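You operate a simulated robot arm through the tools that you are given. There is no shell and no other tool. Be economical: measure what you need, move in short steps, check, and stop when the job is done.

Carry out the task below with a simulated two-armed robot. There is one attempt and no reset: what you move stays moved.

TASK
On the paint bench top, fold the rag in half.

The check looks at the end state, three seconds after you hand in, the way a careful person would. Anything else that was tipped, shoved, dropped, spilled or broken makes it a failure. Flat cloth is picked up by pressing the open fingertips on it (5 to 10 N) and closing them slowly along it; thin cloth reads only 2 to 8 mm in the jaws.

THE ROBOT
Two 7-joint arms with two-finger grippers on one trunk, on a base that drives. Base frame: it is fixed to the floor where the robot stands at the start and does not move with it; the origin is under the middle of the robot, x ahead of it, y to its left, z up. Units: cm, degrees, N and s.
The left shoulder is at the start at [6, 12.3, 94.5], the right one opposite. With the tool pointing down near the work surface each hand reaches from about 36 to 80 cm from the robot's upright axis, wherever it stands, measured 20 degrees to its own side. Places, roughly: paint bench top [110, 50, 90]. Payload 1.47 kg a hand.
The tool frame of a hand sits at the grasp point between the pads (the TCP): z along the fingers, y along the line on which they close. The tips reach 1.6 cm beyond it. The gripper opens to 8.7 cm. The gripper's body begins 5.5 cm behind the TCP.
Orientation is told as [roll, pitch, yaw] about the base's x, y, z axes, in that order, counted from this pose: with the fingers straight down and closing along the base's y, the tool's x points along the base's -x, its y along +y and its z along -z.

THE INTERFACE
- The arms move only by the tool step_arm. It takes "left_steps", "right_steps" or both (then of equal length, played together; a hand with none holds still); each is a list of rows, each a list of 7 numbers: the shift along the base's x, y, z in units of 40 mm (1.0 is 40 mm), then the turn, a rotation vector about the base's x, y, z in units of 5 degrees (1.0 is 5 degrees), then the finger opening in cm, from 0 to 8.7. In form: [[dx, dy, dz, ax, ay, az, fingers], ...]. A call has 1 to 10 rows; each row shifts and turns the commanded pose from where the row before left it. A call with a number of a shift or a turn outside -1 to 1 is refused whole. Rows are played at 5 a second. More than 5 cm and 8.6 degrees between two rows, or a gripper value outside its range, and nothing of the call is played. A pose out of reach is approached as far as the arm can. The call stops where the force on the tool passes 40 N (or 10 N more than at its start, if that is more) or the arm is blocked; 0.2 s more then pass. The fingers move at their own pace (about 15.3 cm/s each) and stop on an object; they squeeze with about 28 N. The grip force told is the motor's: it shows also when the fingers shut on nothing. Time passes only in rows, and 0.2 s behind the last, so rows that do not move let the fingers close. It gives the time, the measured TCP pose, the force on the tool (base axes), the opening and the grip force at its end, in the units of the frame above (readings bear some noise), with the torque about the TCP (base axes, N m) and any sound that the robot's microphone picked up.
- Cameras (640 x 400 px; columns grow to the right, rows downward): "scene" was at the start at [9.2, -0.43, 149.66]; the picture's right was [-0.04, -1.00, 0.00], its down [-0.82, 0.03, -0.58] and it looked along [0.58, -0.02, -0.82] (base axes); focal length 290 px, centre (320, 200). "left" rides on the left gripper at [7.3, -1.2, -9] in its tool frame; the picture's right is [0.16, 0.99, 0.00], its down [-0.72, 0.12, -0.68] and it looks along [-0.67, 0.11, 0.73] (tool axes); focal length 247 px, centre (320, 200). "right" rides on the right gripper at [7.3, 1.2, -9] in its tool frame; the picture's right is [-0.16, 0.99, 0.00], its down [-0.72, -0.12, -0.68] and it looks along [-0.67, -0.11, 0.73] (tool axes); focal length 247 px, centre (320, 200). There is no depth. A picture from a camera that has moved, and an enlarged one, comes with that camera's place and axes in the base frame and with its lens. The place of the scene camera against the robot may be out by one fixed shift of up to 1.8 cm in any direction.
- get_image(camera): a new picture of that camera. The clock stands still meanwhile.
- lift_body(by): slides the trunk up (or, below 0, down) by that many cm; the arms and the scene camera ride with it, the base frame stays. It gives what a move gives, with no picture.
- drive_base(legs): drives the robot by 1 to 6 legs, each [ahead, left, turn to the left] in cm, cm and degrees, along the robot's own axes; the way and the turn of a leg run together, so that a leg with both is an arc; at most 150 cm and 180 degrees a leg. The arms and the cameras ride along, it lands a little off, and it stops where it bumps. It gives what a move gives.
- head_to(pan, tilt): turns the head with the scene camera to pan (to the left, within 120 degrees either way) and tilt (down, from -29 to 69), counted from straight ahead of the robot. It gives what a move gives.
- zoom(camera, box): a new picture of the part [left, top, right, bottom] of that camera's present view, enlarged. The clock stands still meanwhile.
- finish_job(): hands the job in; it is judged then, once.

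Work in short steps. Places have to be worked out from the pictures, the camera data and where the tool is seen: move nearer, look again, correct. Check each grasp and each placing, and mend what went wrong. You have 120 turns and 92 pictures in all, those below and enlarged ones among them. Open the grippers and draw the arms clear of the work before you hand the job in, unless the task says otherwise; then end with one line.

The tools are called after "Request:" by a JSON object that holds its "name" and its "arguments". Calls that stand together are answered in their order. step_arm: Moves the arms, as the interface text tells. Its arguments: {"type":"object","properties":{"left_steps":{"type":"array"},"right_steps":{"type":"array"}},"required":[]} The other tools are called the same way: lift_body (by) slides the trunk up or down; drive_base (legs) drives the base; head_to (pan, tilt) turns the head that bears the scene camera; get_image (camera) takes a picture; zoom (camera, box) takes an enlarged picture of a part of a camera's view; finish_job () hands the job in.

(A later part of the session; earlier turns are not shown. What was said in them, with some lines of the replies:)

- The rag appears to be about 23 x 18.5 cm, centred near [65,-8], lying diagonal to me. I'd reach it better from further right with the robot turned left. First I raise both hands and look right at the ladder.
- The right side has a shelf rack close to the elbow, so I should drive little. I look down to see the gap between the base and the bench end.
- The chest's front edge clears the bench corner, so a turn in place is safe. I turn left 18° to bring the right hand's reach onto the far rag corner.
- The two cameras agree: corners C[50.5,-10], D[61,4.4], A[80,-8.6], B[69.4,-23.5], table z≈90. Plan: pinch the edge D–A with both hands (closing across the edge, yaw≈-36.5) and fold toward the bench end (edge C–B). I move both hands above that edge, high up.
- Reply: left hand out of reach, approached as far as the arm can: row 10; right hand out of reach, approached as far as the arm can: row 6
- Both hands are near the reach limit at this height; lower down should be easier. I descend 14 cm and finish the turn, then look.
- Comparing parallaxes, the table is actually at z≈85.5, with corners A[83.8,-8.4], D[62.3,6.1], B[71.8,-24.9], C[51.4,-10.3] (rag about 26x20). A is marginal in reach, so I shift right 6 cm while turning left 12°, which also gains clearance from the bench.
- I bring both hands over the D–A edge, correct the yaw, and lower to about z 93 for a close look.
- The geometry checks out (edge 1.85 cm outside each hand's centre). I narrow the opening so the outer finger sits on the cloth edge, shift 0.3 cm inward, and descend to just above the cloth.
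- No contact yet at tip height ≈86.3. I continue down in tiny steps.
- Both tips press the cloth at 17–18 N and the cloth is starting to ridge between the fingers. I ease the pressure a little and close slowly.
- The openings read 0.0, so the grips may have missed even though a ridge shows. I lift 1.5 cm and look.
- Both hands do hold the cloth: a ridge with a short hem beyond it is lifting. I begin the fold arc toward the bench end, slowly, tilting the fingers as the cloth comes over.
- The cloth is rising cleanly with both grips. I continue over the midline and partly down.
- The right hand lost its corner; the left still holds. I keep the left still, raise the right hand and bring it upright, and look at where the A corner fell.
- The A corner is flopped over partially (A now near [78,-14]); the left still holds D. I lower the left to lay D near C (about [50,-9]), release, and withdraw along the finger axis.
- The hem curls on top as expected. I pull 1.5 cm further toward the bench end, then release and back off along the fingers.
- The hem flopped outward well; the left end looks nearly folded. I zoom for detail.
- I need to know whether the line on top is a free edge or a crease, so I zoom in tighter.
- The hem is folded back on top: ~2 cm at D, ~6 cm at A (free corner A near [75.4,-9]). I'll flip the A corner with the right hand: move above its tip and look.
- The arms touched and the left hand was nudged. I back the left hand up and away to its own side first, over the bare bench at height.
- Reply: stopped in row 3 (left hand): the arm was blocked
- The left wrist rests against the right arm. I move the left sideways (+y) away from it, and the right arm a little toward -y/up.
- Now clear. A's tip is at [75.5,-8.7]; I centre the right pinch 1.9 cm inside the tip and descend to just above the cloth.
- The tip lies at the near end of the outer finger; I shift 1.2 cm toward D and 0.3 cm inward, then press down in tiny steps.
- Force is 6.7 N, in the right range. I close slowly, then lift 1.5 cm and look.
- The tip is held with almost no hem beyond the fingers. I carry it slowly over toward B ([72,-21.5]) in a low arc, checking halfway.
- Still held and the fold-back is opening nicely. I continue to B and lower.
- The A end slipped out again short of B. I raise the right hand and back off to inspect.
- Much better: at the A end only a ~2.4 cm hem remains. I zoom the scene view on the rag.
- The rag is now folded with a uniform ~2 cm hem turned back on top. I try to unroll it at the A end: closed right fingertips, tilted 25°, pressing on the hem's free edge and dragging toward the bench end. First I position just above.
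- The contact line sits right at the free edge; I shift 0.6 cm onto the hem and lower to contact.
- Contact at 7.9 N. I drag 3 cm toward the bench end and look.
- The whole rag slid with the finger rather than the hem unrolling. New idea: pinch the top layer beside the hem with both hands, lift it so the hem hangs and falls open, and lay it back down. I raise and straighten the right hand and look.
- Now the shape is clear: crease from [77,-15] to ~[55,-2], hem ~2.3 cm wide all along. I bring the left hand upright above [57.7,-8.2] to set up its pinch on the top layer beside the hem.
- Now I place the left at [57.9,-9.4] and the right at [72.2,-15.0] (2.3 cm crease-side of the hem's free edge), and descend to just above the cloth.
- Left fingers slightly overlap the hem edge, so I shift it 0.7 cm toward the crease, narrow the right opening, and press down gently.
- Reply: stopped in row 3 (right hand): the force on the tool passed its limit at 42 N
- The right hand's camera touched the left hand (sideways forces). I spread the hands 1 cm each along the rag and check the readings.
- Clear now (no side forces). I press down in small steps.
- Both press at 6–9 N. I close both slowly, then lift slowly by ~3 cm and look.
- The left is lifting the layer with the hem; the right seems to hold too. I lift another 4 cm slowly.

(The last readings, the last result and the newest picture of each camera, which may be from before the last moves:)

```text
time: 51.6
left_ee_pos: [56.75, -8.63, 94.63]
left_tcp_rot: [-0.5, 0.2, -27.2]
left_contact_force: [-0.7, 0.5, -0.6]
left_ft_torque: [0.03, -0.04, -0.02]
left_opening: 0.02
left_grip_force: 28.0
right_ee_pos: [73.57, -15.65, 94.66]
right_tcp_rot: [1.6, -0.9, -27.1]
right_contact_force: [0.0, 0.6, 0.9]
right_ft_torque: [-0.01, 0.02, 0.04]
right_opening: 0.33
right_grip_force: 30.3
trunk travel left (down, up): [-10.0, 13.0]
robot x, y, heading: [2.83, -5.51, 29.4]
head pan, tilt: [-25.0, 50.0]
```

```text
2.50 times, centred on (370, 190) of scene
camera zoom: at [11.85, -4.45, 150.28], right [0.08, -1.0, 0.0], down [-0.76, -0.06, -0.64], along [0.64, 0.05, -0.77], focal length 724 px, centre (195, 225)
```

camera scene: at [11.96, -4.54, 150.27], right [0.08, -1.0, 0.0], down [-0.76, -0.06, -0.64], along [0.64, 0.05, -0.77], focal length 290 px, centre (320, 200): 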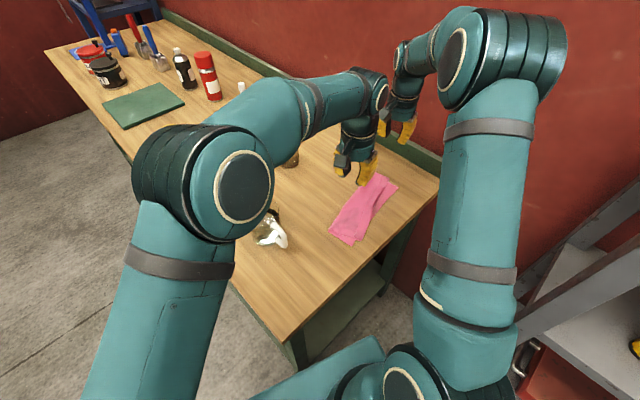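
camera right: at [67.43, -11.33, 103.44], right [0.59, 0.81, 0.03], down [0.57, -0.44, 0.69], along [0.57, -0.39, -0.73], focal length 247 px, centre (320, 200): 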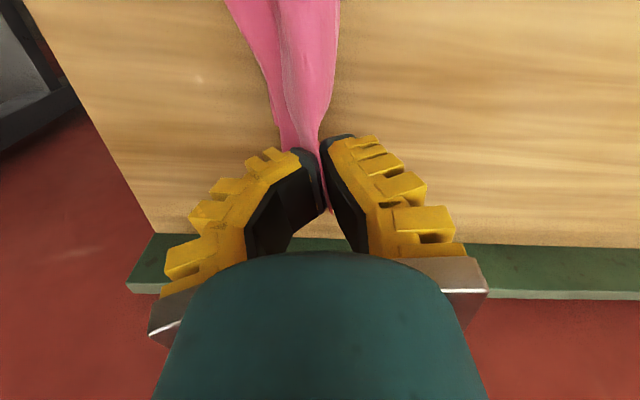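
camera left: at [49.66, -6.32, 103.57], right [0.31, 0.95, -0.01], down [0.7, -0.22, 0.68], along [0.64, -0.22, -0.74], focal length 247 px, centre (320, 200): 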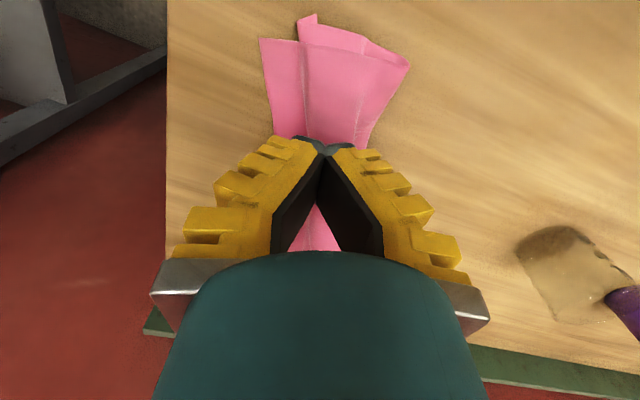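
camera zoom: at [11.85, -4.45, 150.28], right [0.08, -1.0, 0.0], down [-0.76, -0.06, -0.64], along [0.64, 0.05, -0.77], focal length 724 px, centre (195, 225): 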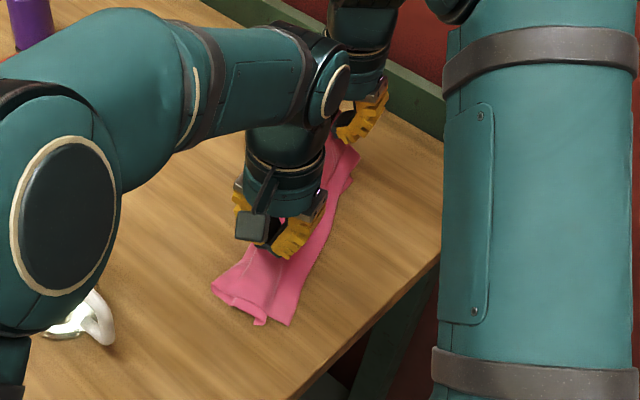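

The right holds several layers (3.3 mm). I lift 6 cm more so everything hangs and the hem can fall open.

Request:
{"name": "step_arm", "arguments": {"left_steps": [[0, 0, 0.25, 0, 0, 0, 0], [0, 0, 0.25, 0, 0, 0, 0], [0, 0, 0.25, 0, 0, 0, 0], [0, 0, 0.25, 0, 0, 0, 0], [0, 0, 0.25, 0, 0, 0, 0], [0, 0, 0.25, 0, 0, 0, 0], [0, 0, 0, 0, 0, 0, 0]], "right_steps": [[0, 0, 0.25, 0, 0, 0, 0], [0, 0, 0.25, 0, 0, 0, 0], [0, 0, 0.25, 0, 0, 0, 0], [0, 0, 0.25, 0, 0, 0, 0], [0, 0, 0.25, 0, 0, 0, 0], [0, 0, 0.25, 0, 0, 0, 0], [0, 0, 0, 0, 0, 0, 0]]}}

Request:
{"name": "get_image", "arguments": {"camera": "left"}}

Request:
{"name": "get_image", "arguments": {"camera": "right"}}

```text
time: 53.2
left_ee_pos: [56.8, -8.68, 100.76]
left_tcp_rot: [-0.5, 0.2, -27.2]
left_contact_force: [-0.9, 0.1, 0.6]
left_ft_torque: [0.03, 0.01, 0.01]
left_opening: 0.01
left_grip_force: 27.9
right_ee_pos: [73.56, -15.65, 100.71]
right_tcp_rot: [1.5, -0.9, -27.0]
right_contact_force: [1.1, 1.9, -1.0]
right_ft_torque: [-0.03, 0.04, -0.01]
right_opening: 0.0
right_grip_force: 26.8
trunk travel left (down, up): [-10.0, 13.0]
robot x, y, heading: [2.5, -5.47, 29.6]
head pan, tilt: [-25.0, 50.0]
```

```text
27 pictures are left
camera left: at [49.71, -6.3, 109.57], right [0.31, 0.95, -0.01], down [0.7, -0.22, 0.68], along [0.64, -0.22, -0.74], focal length 247 px, centre (320, 200)
```

left: 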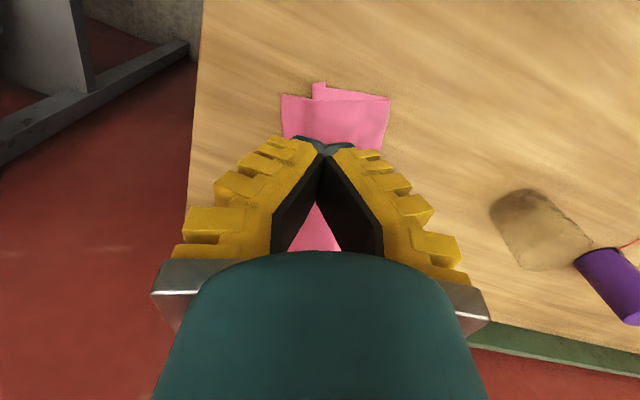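

```text
26 pictures are left
camera right: at [67.46, -11.41, 109.42], right [0.59, 0.81, 0.03], down [0.57, -0.44, 0.69], along [0.57, -0.39, -0.73], focal length 247 px, centre (320, 200)
```

right: 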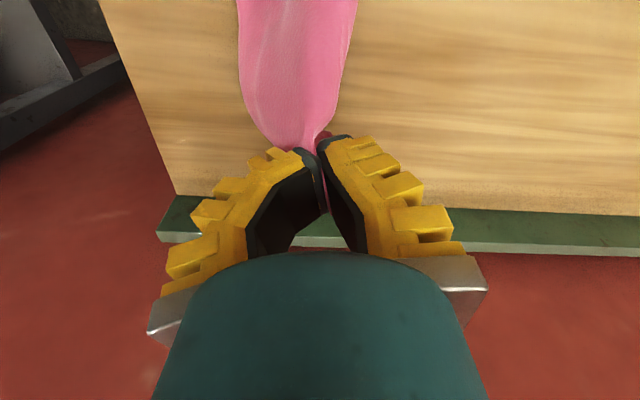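

The left lost its hold, the right still holds the A end up. I move the left hand aside and look at the whole rag from the scene camera.

Request:
{"name": "step_arm", "arguments": {"left_steps": [[0, 0.3, 0.5, 0, 0, 0, 2], [-0.1, 0.8, 0.4, 0, 0, 0, 2], [-0.2, 0.9, 0.2, 0, 0, 0, 2], [-0.3, 0.9, 0.2, 0, 0, 0, 2], [-0.3, 0.9, 0.2, 0, 0, 0, 2], [-0.3, 0.9, 0, 0, 0, 0, 2]]}}

Request:
{"name": "zoom", "arguments": {"camera": "scene", "box": [300, 100, 460, 260]}}

```text
time: 54.6
left_ee_pos: [51.86, 10.25, 106.61]
left_tcp_rot: [-0.6, 0.2, -27.3]
left_contact_force: [-0.6, 0.0, -0.5]
left_ft_torque: [-0.02, 0.02, 0.02]
left_opening: 2.65
left_grip_force: 4.6
right_ee_pos: [73.48, -15.42, 100.7]
right_tcp_rot: [1.6, -0.9, -27.1]
right_contact_force: [-0.3, 0.7, -0.7]
right_ft_torque: [-0.01, 0.01, 0.04]
right_opening: 0.02
right_grip_force: 28.2
trunk travel left (down, up): [-10.0, 13.0]
robot x, y, heading: [2.29, -5.38, 29.4]
head pan, tilt: [-25.0, 50.0]
```

```text
2.50 times, centred on (380, 180) of scene
camera zoom: at [11.84, -4.37, 150.28], right [0.08, -1.0, 0.0], down [-0.76, -0.06, -0.64], along [0.64, 0.05, -0.77], focal length 724 px, centre (170, 250)
```

zoom: 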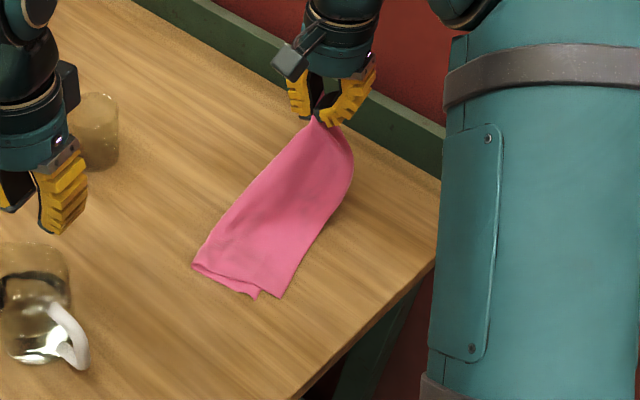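

Excellent — the hem has fallen open and the upper layer now spans the full half. I lower the right end gently, drifting slightly toward the crease side so the free edges lay out toward the bench end.

Request:
{"name": "step_arm", "arguments": {"right_steps": [[0.05, -0.02, -0.3, 0, 0, 0, 0], [0.05, 0.02, -0.35, 0, 0, 0, 0], [0.06, 0.1, -0.35, 0, 0, 0, 0], [0.06, 0.1, -0.35, 0, 0, 0, 0], [0.06, 0.1, -0.35, 0, 0, 0, 0], [0.06, 0.1, -0.35, 0, 0, 0, 0], [0.06, 0.1, -0.35, 0, 0, 0, 0], [0.05, 0.1, -0.35, 0, 0, 0, 0], [0, 0, -0.2, 0, 0, 0, 0]]}}

Request:
{"name": "zoom", "arguments": {"camera": "scene", "box": [300, 100, 460, 260]}}

Request:
{"name": "get_image", "arguments": {"camera": "right"}}

```text
time: 56.6
left_ee_pos: [51.79, 10.25, 106.48]
left_tcp_rot: [-0.5, 0.2, -27.2]
left_contact_force: [-0.7, 0.9, -0.8]
left_ft_torque: [0.01, 0.0, 0.01]
left_opening: 2.62
left_grip_force: 5.3
right_ee_pos: [75.38, -13.22, 88.89]
right_tcp_rot: [1.6, -0.9, -27.1]
right_contact_force: [-0.4, 2.5, 0.9]
right_ft_torque: [0.03, -0.01, -0.02]
right_opening: 0.24
right_grip_force: 29.9
trunk travel left (down, up): [-10.0, 13.0]
robot x, y, heading: [2.66, -5.6, 29.7]
head pan, tilt: [-25.0, 50.0]
```

```text
2.50 times, centred on (380, 180) of scene
camera zoom: at [11.87, -4.47, 150.28], right [0.08, -1.0, 0.0], down [-0.76, -0.06, -0.64], along [0.64, 0.05, -0.77], focal length 724 px, centre (170, 250)
```

zoom: 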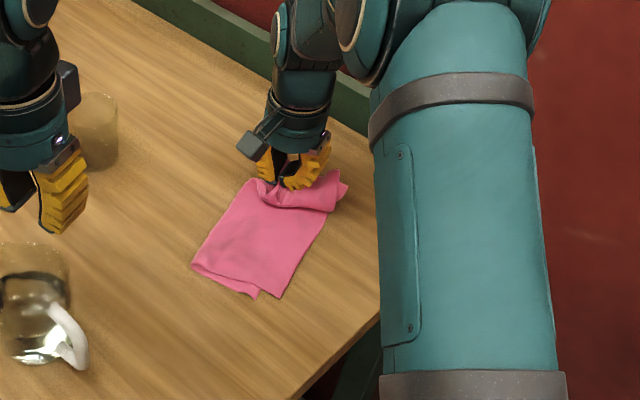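

```text
23 pictures are left
camera right: at [69.3, -9.04, 97.64], right [0.59, 0.81, 0.03], down [0.57, -0.44, 0.69], along [0.57, -0.39, -0.73], focal length 247 px, centre (320, 200)
```

right: 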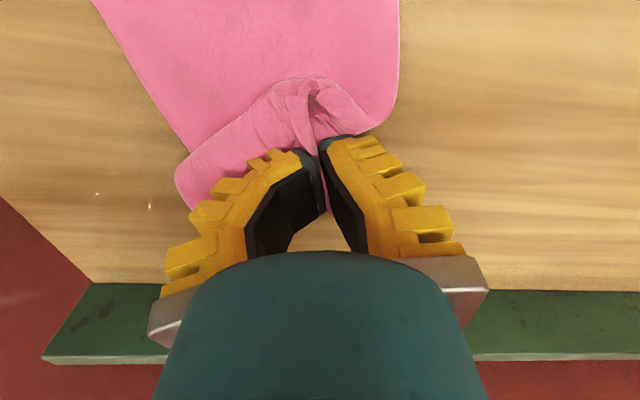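

The end near the fingers has bunched. Still holding, I pull it out 4.5 cm along the rag's length (+e1) just above the table to straighten it.

Request:
{"name": "step_arm", "arguments": {"right_steps": [[0, 0, 0.15, 0, 0, 0, 0], [0.14, -0.07, 0.1, 0, 0, 0, 0], [0.14, -0.07, 0, 0, 0, 0, 0], [0.14, -0.07, 0, 0, 0, 0, 0], [0.14, -0.07, 0, 0, 0, 0, 0], [0.14, -0.07, 0, 0, 0, 0, 0], [0.14, -0.07, 0, 0, 0, 0, 0], [0.14, -0.07, -0.1, 0, 0, 0, 0], [0, 0, -0.1, 0, 0, 0, 0]]}}

Request:
{"name": "zoom", "arguments": {"camera": "scene", "box": [300, 100, 460, 260]}}

Request:
{"name": "get_image", "arguments": {"camera": "right"}}

```text
time: 58.6
left_ee_pos: [51.92, 10.04, 106.63]
left_tcp_rot: [-0.4, 0.2, -27.2]
left_contact_force: [0.1, -0.1, 1.0]
left_ft_torque: [-0.02, 0.0, 0.01]
left_opening: 2.65
left_grip_force: 4.5
right_ee_pos: [79.17, -15.07, 89.27]
right_tcp_rot: [1.5, -0.8, -27.1]
right_contact_force: [-0.8, 1.1, -0.6]
right_ft_torque: [-0.03, -0.05, -0.04]
right_opening: 0.0
right_grip_force: 21.4
trunk travel left (down, up): [-10.0, 13.0]
robot x, y, heading: [2.55, -5.48, 29.5]
head pan, tilt: [-25.0, 50.0]
```

```text
2.50 times, centred on (380, 180) of scene
camera zoom: at [11.86, -4.46, 150.28], right [0.08, -1.0, 0.0], down [-0.76, -0.06, -0.64], along [0.64, 0.05, -0.77], focal length 724 px, centre (170, 250)
```

zoom: 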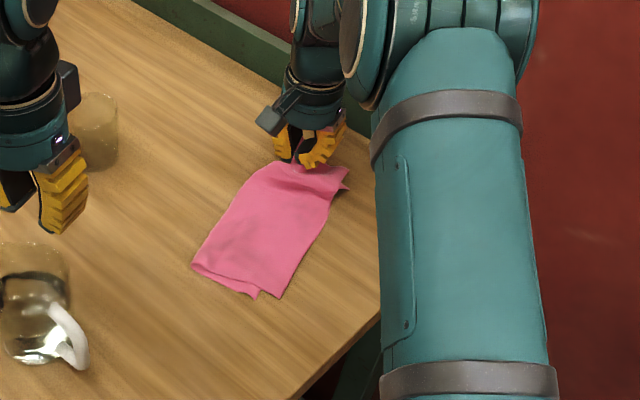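

```text
21 pictures are left
camera right: at [73.14, -11.02, 97.93], right [0.59, 0.81, 0.03], down [0.57, -0.45, 0.69], along [0.57, -0.39, -0.73], focal length 247 px, centre (320, 200)
```

right: 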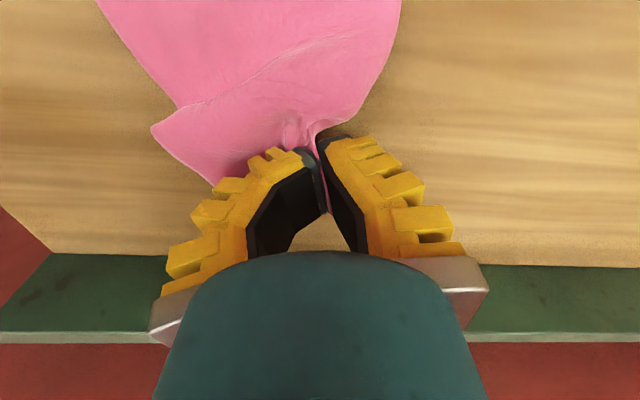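

Nearly flat now. I pull 1.5 cm more, then open and rise clear.

Request:
{"name": "step_arm", "arguments": {"right_steps": [[0.13, -0.08, 0, 0, 0, 0, 0], [0.13, -0.08, 0, 0, 0, 0, 0], [0.1, -0.06, -0.05, 0, 0, 0, 0], [0, 0, 0, 0, 0, 0, 1.5], [0, 0, 0, 0, 0, 0, 2.5], [0, 0, 0.2, 0, 0, 0, 2.5], [0, 0, 0.6, 0, 0, 0, 2.5], [0, 0, 0.9, 0, 0, 0, 2.5], [0, 0, 0.9, 0, 0, 0, 2.5]]}}

Request:
{"name": "zoom", "arguments": {"camera": "scene", "box": [300, 100, 460, 260]}}

Request:
{"name": "get_image", "arguments": {"camera": "right"}}

```text
time: 60.6
left_ee_pos: [51.84, 10.04, 106.69]
left_tcp_rot: [-0.6, 0.2, -27.2]
left_contact_force: [-0.4, -0.2, 0.8]
left_ft_torque: [0.03, 0.0, 0.04]
left_opening: 2.65
left_grip_force: 4.9
right_ee_pos: [80.92, -15.58, 99.47]
right_tcp_rot: [1.5, -0.8, -27.1]
right_contact_force: [-0.4, 0.7, -0.5]
right_ft_torque: [0.03, -0.04, 0.0]
right_opening: 3.1
right_grip_force: 4.1
trunk travel left (down, up): [-10.0, 13.0]
robot x, y, heading: [2.51, -5.68, 29.4]
head pan, tilt: [-25.0, 50.0]
```

```text
2.50 times, centred on (380, 180) of scene
camera zoom: at [11.82, -4.45, 150.28], right [0.08, -1.0, 0.0], down [-0.76, -0.06, -0.64], along [0.64, 0.05, -0.77], focal length 724 px, centre (170, 250)
```

zoom: 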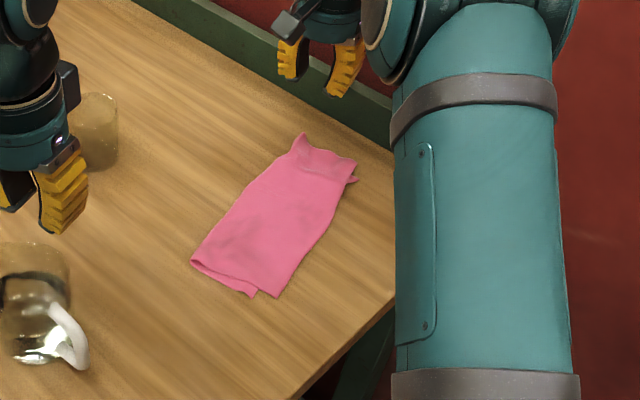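

```text
19 pictures are left
camera right: at [74.85, -11.54, 108.3], right [0.59, 0.81, 0.03], down [0.57, -0.44, 0.69], along [0.57, -0.39, -0.73], focal length 247 px, centre (320, 200)
```

right: 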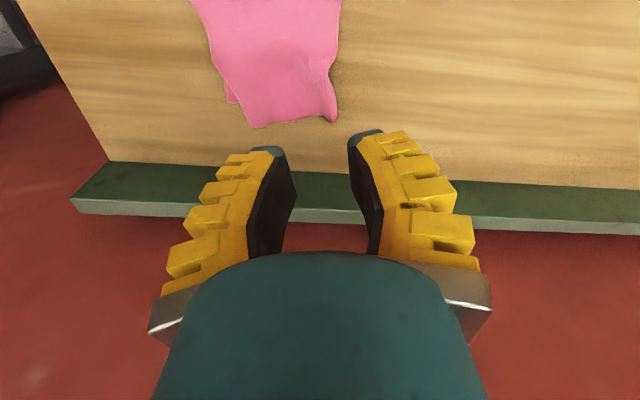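

The rag now looks folded in half. I zoom in closely on both ends to verify.

Request:
{"name": "zoom", "arguments": {"camera": "scene", "box": [340, 125, 400, 180]}}

Request:
{"name": "zoom", "arguments": {"camera": "right", "box": [180, 0, 380, 140]}}

Request:
{"name": "zoom", "arguments": {"camera": "scene", "box": [340, 165, 395, 225]}}

```text
7.27 times, centred on (370, 152) of scene
camera zoom: at [11.82, -4.45, 150.28], right [0.08, -1.0, 0.0], down [-0.76, -0.06, -0.64], along [0.64, 0.05, -0.77], focal length 2105 px, centre (-44, 546)
```

zoom: 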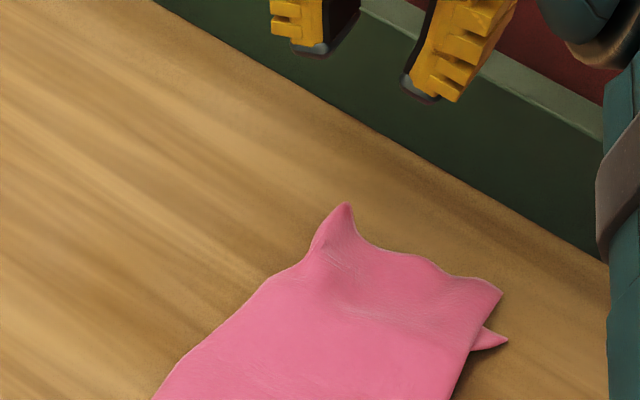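

```text
2.86 times, centred on (280, 70) of right
camera zoom: at [74.85, -11.54, 108.3], right [0.59, 0.81, 0.03], down [0.57, -0.44, 0.69], along [0.57, -0.39, -0.73], focal length 706 px, centre (434, 571)
```

zoom: 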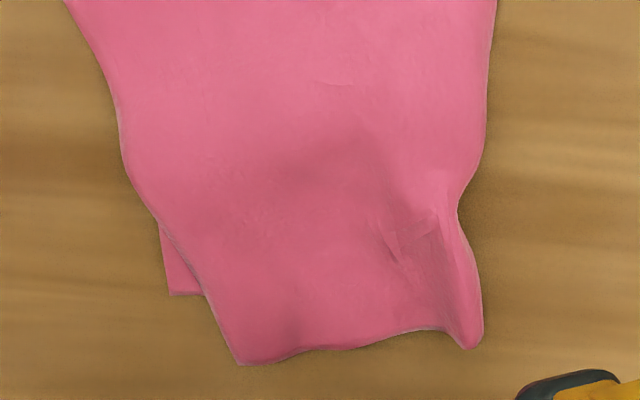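

```text
6.67 times, centred on (368, 195) of scene
camera zoom: at [11.82, -4.45, 150.28], right [0.08, -1.0, 0.0], down [-0.76, -0.06, -0.64], along [0.64, 0.05, -0.77], focal length 1930 px, centre (3, 233)
```

zoom: 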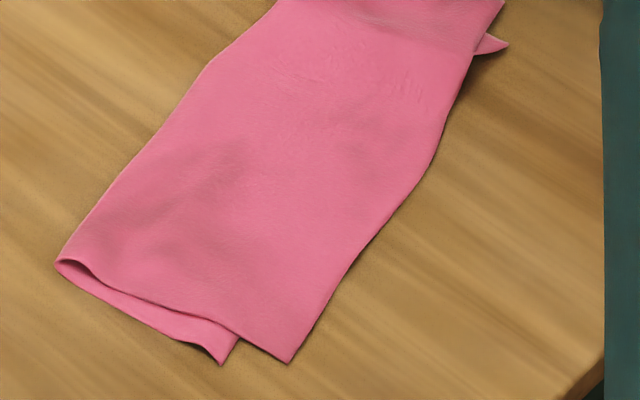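

The rag is folded in half, flat, with no hem; remaining misalignment is small, and another manipulation would risk more than it gains. I retract both arms up and clear, then take a last look.

Request:
{"name": "step_arm", "arguments": {"left_steps": [[0, 0.3, 0.6, 0, 0, 0, 4], [0, 0.5, 0.6, 0, 0, 0, 4], [0, 0.6, 0.6, 0, 0, 0, 4], [0, 0.6, 0, 0, 0, 0, 4], [0, 0.6, 0, 0, 0, 0, 4]], "right_steps": [[0, 0, 0.8, 0, 0, 0, 4], [0, 0, 0.9, 0, 0, 0, 4], [-0.2, -0.5, 0.9, 0, 0, 0, 4], [-0.3, -0.6, 0.5, 0, 0, 0, 4], [-0.3, -0.6, 0, 0, 0, 0, 4]]}}

Request:
{"name": "get_image", "arguments": {"camera": "scene"}}

Request:
{"name": "zoom", "arguments": {"camera": "scene", "box": [320, 120, 420, 240]}}

```text
time: 61.8
left_ee_pos: [51.85, 20.6, 113.71]
left_tcp_rot: [-0.5, 0.2, -27.2]
left_contact_force: [0.0, 0.4, -0.6]
left_ft_torque: [0.01, 0.0, -0.02]
left_opening: 4.58
left_grip_force: 4.5
right_ee_pos: [77.57, -22.72, 112.11]
right_tcp_rot: [1.6, -1.0, -27.2]
right_contact_force: [-0.9, -0.2, 0.8]
right_ft_torque: [0.01, -0.02, -0.01]
right_opening: 4.59
right_grip_force: 4.0
trunk travel left (down, up): [-10.0, 13.0]
robot x, y, heading: [2.28, -5.47, 29.6]
head pan, tilt: [-25.0, 50.0]
```

```text
15 pictures are left
camera scene: at [11.82, -4.47, 150.28], right [0.08, -1.0, 0.0], down [-0.76, -0.06, -0.64], along [0.64, 0.05, -0.77], focal length 290 px, centre (320, 200)
```

scene: 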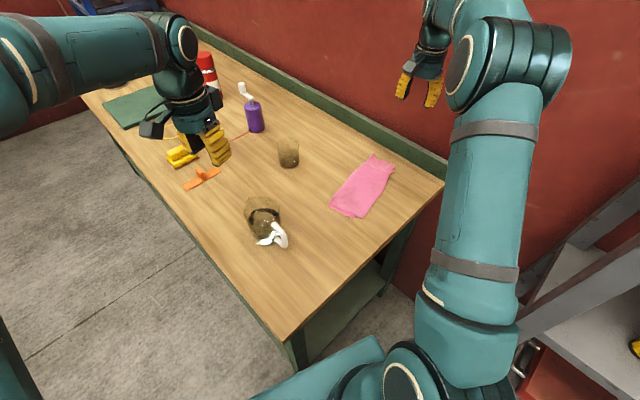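

```text
3.33 times, centred on (370, 180) of scene
camera zoom: at [11.82, -4.47, 150.28], right [0.08, -1.0, 0.0], down [-0.76, -0.06, -0.64], along [0.64, 0.05, -0.77], focal length 965 px, centre (153, 267)
```

zoom: 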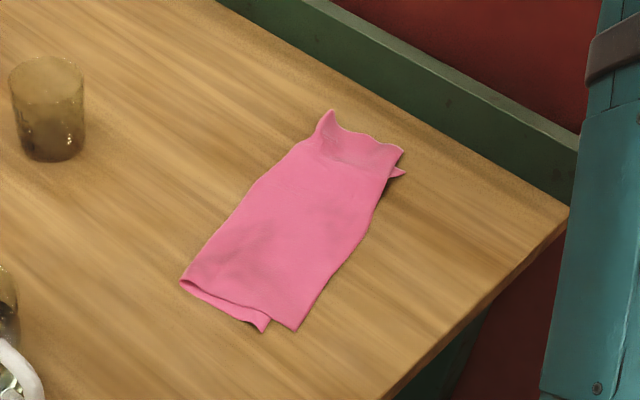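

The rag lies folded in half, the arms are clear with open grippers, and the other objects stand as before. I hand in.

Request:
{"name": "finish_job", "arguments": {}}

```text
The job is handed in.
```

I folded the rag in half on the paint bench top, but not perfectly square: the corners are about 3 cm off each other, and there is a small pinch mark near one end. The other objects on the bench look untouched, and both arms are clear with their grippers open.
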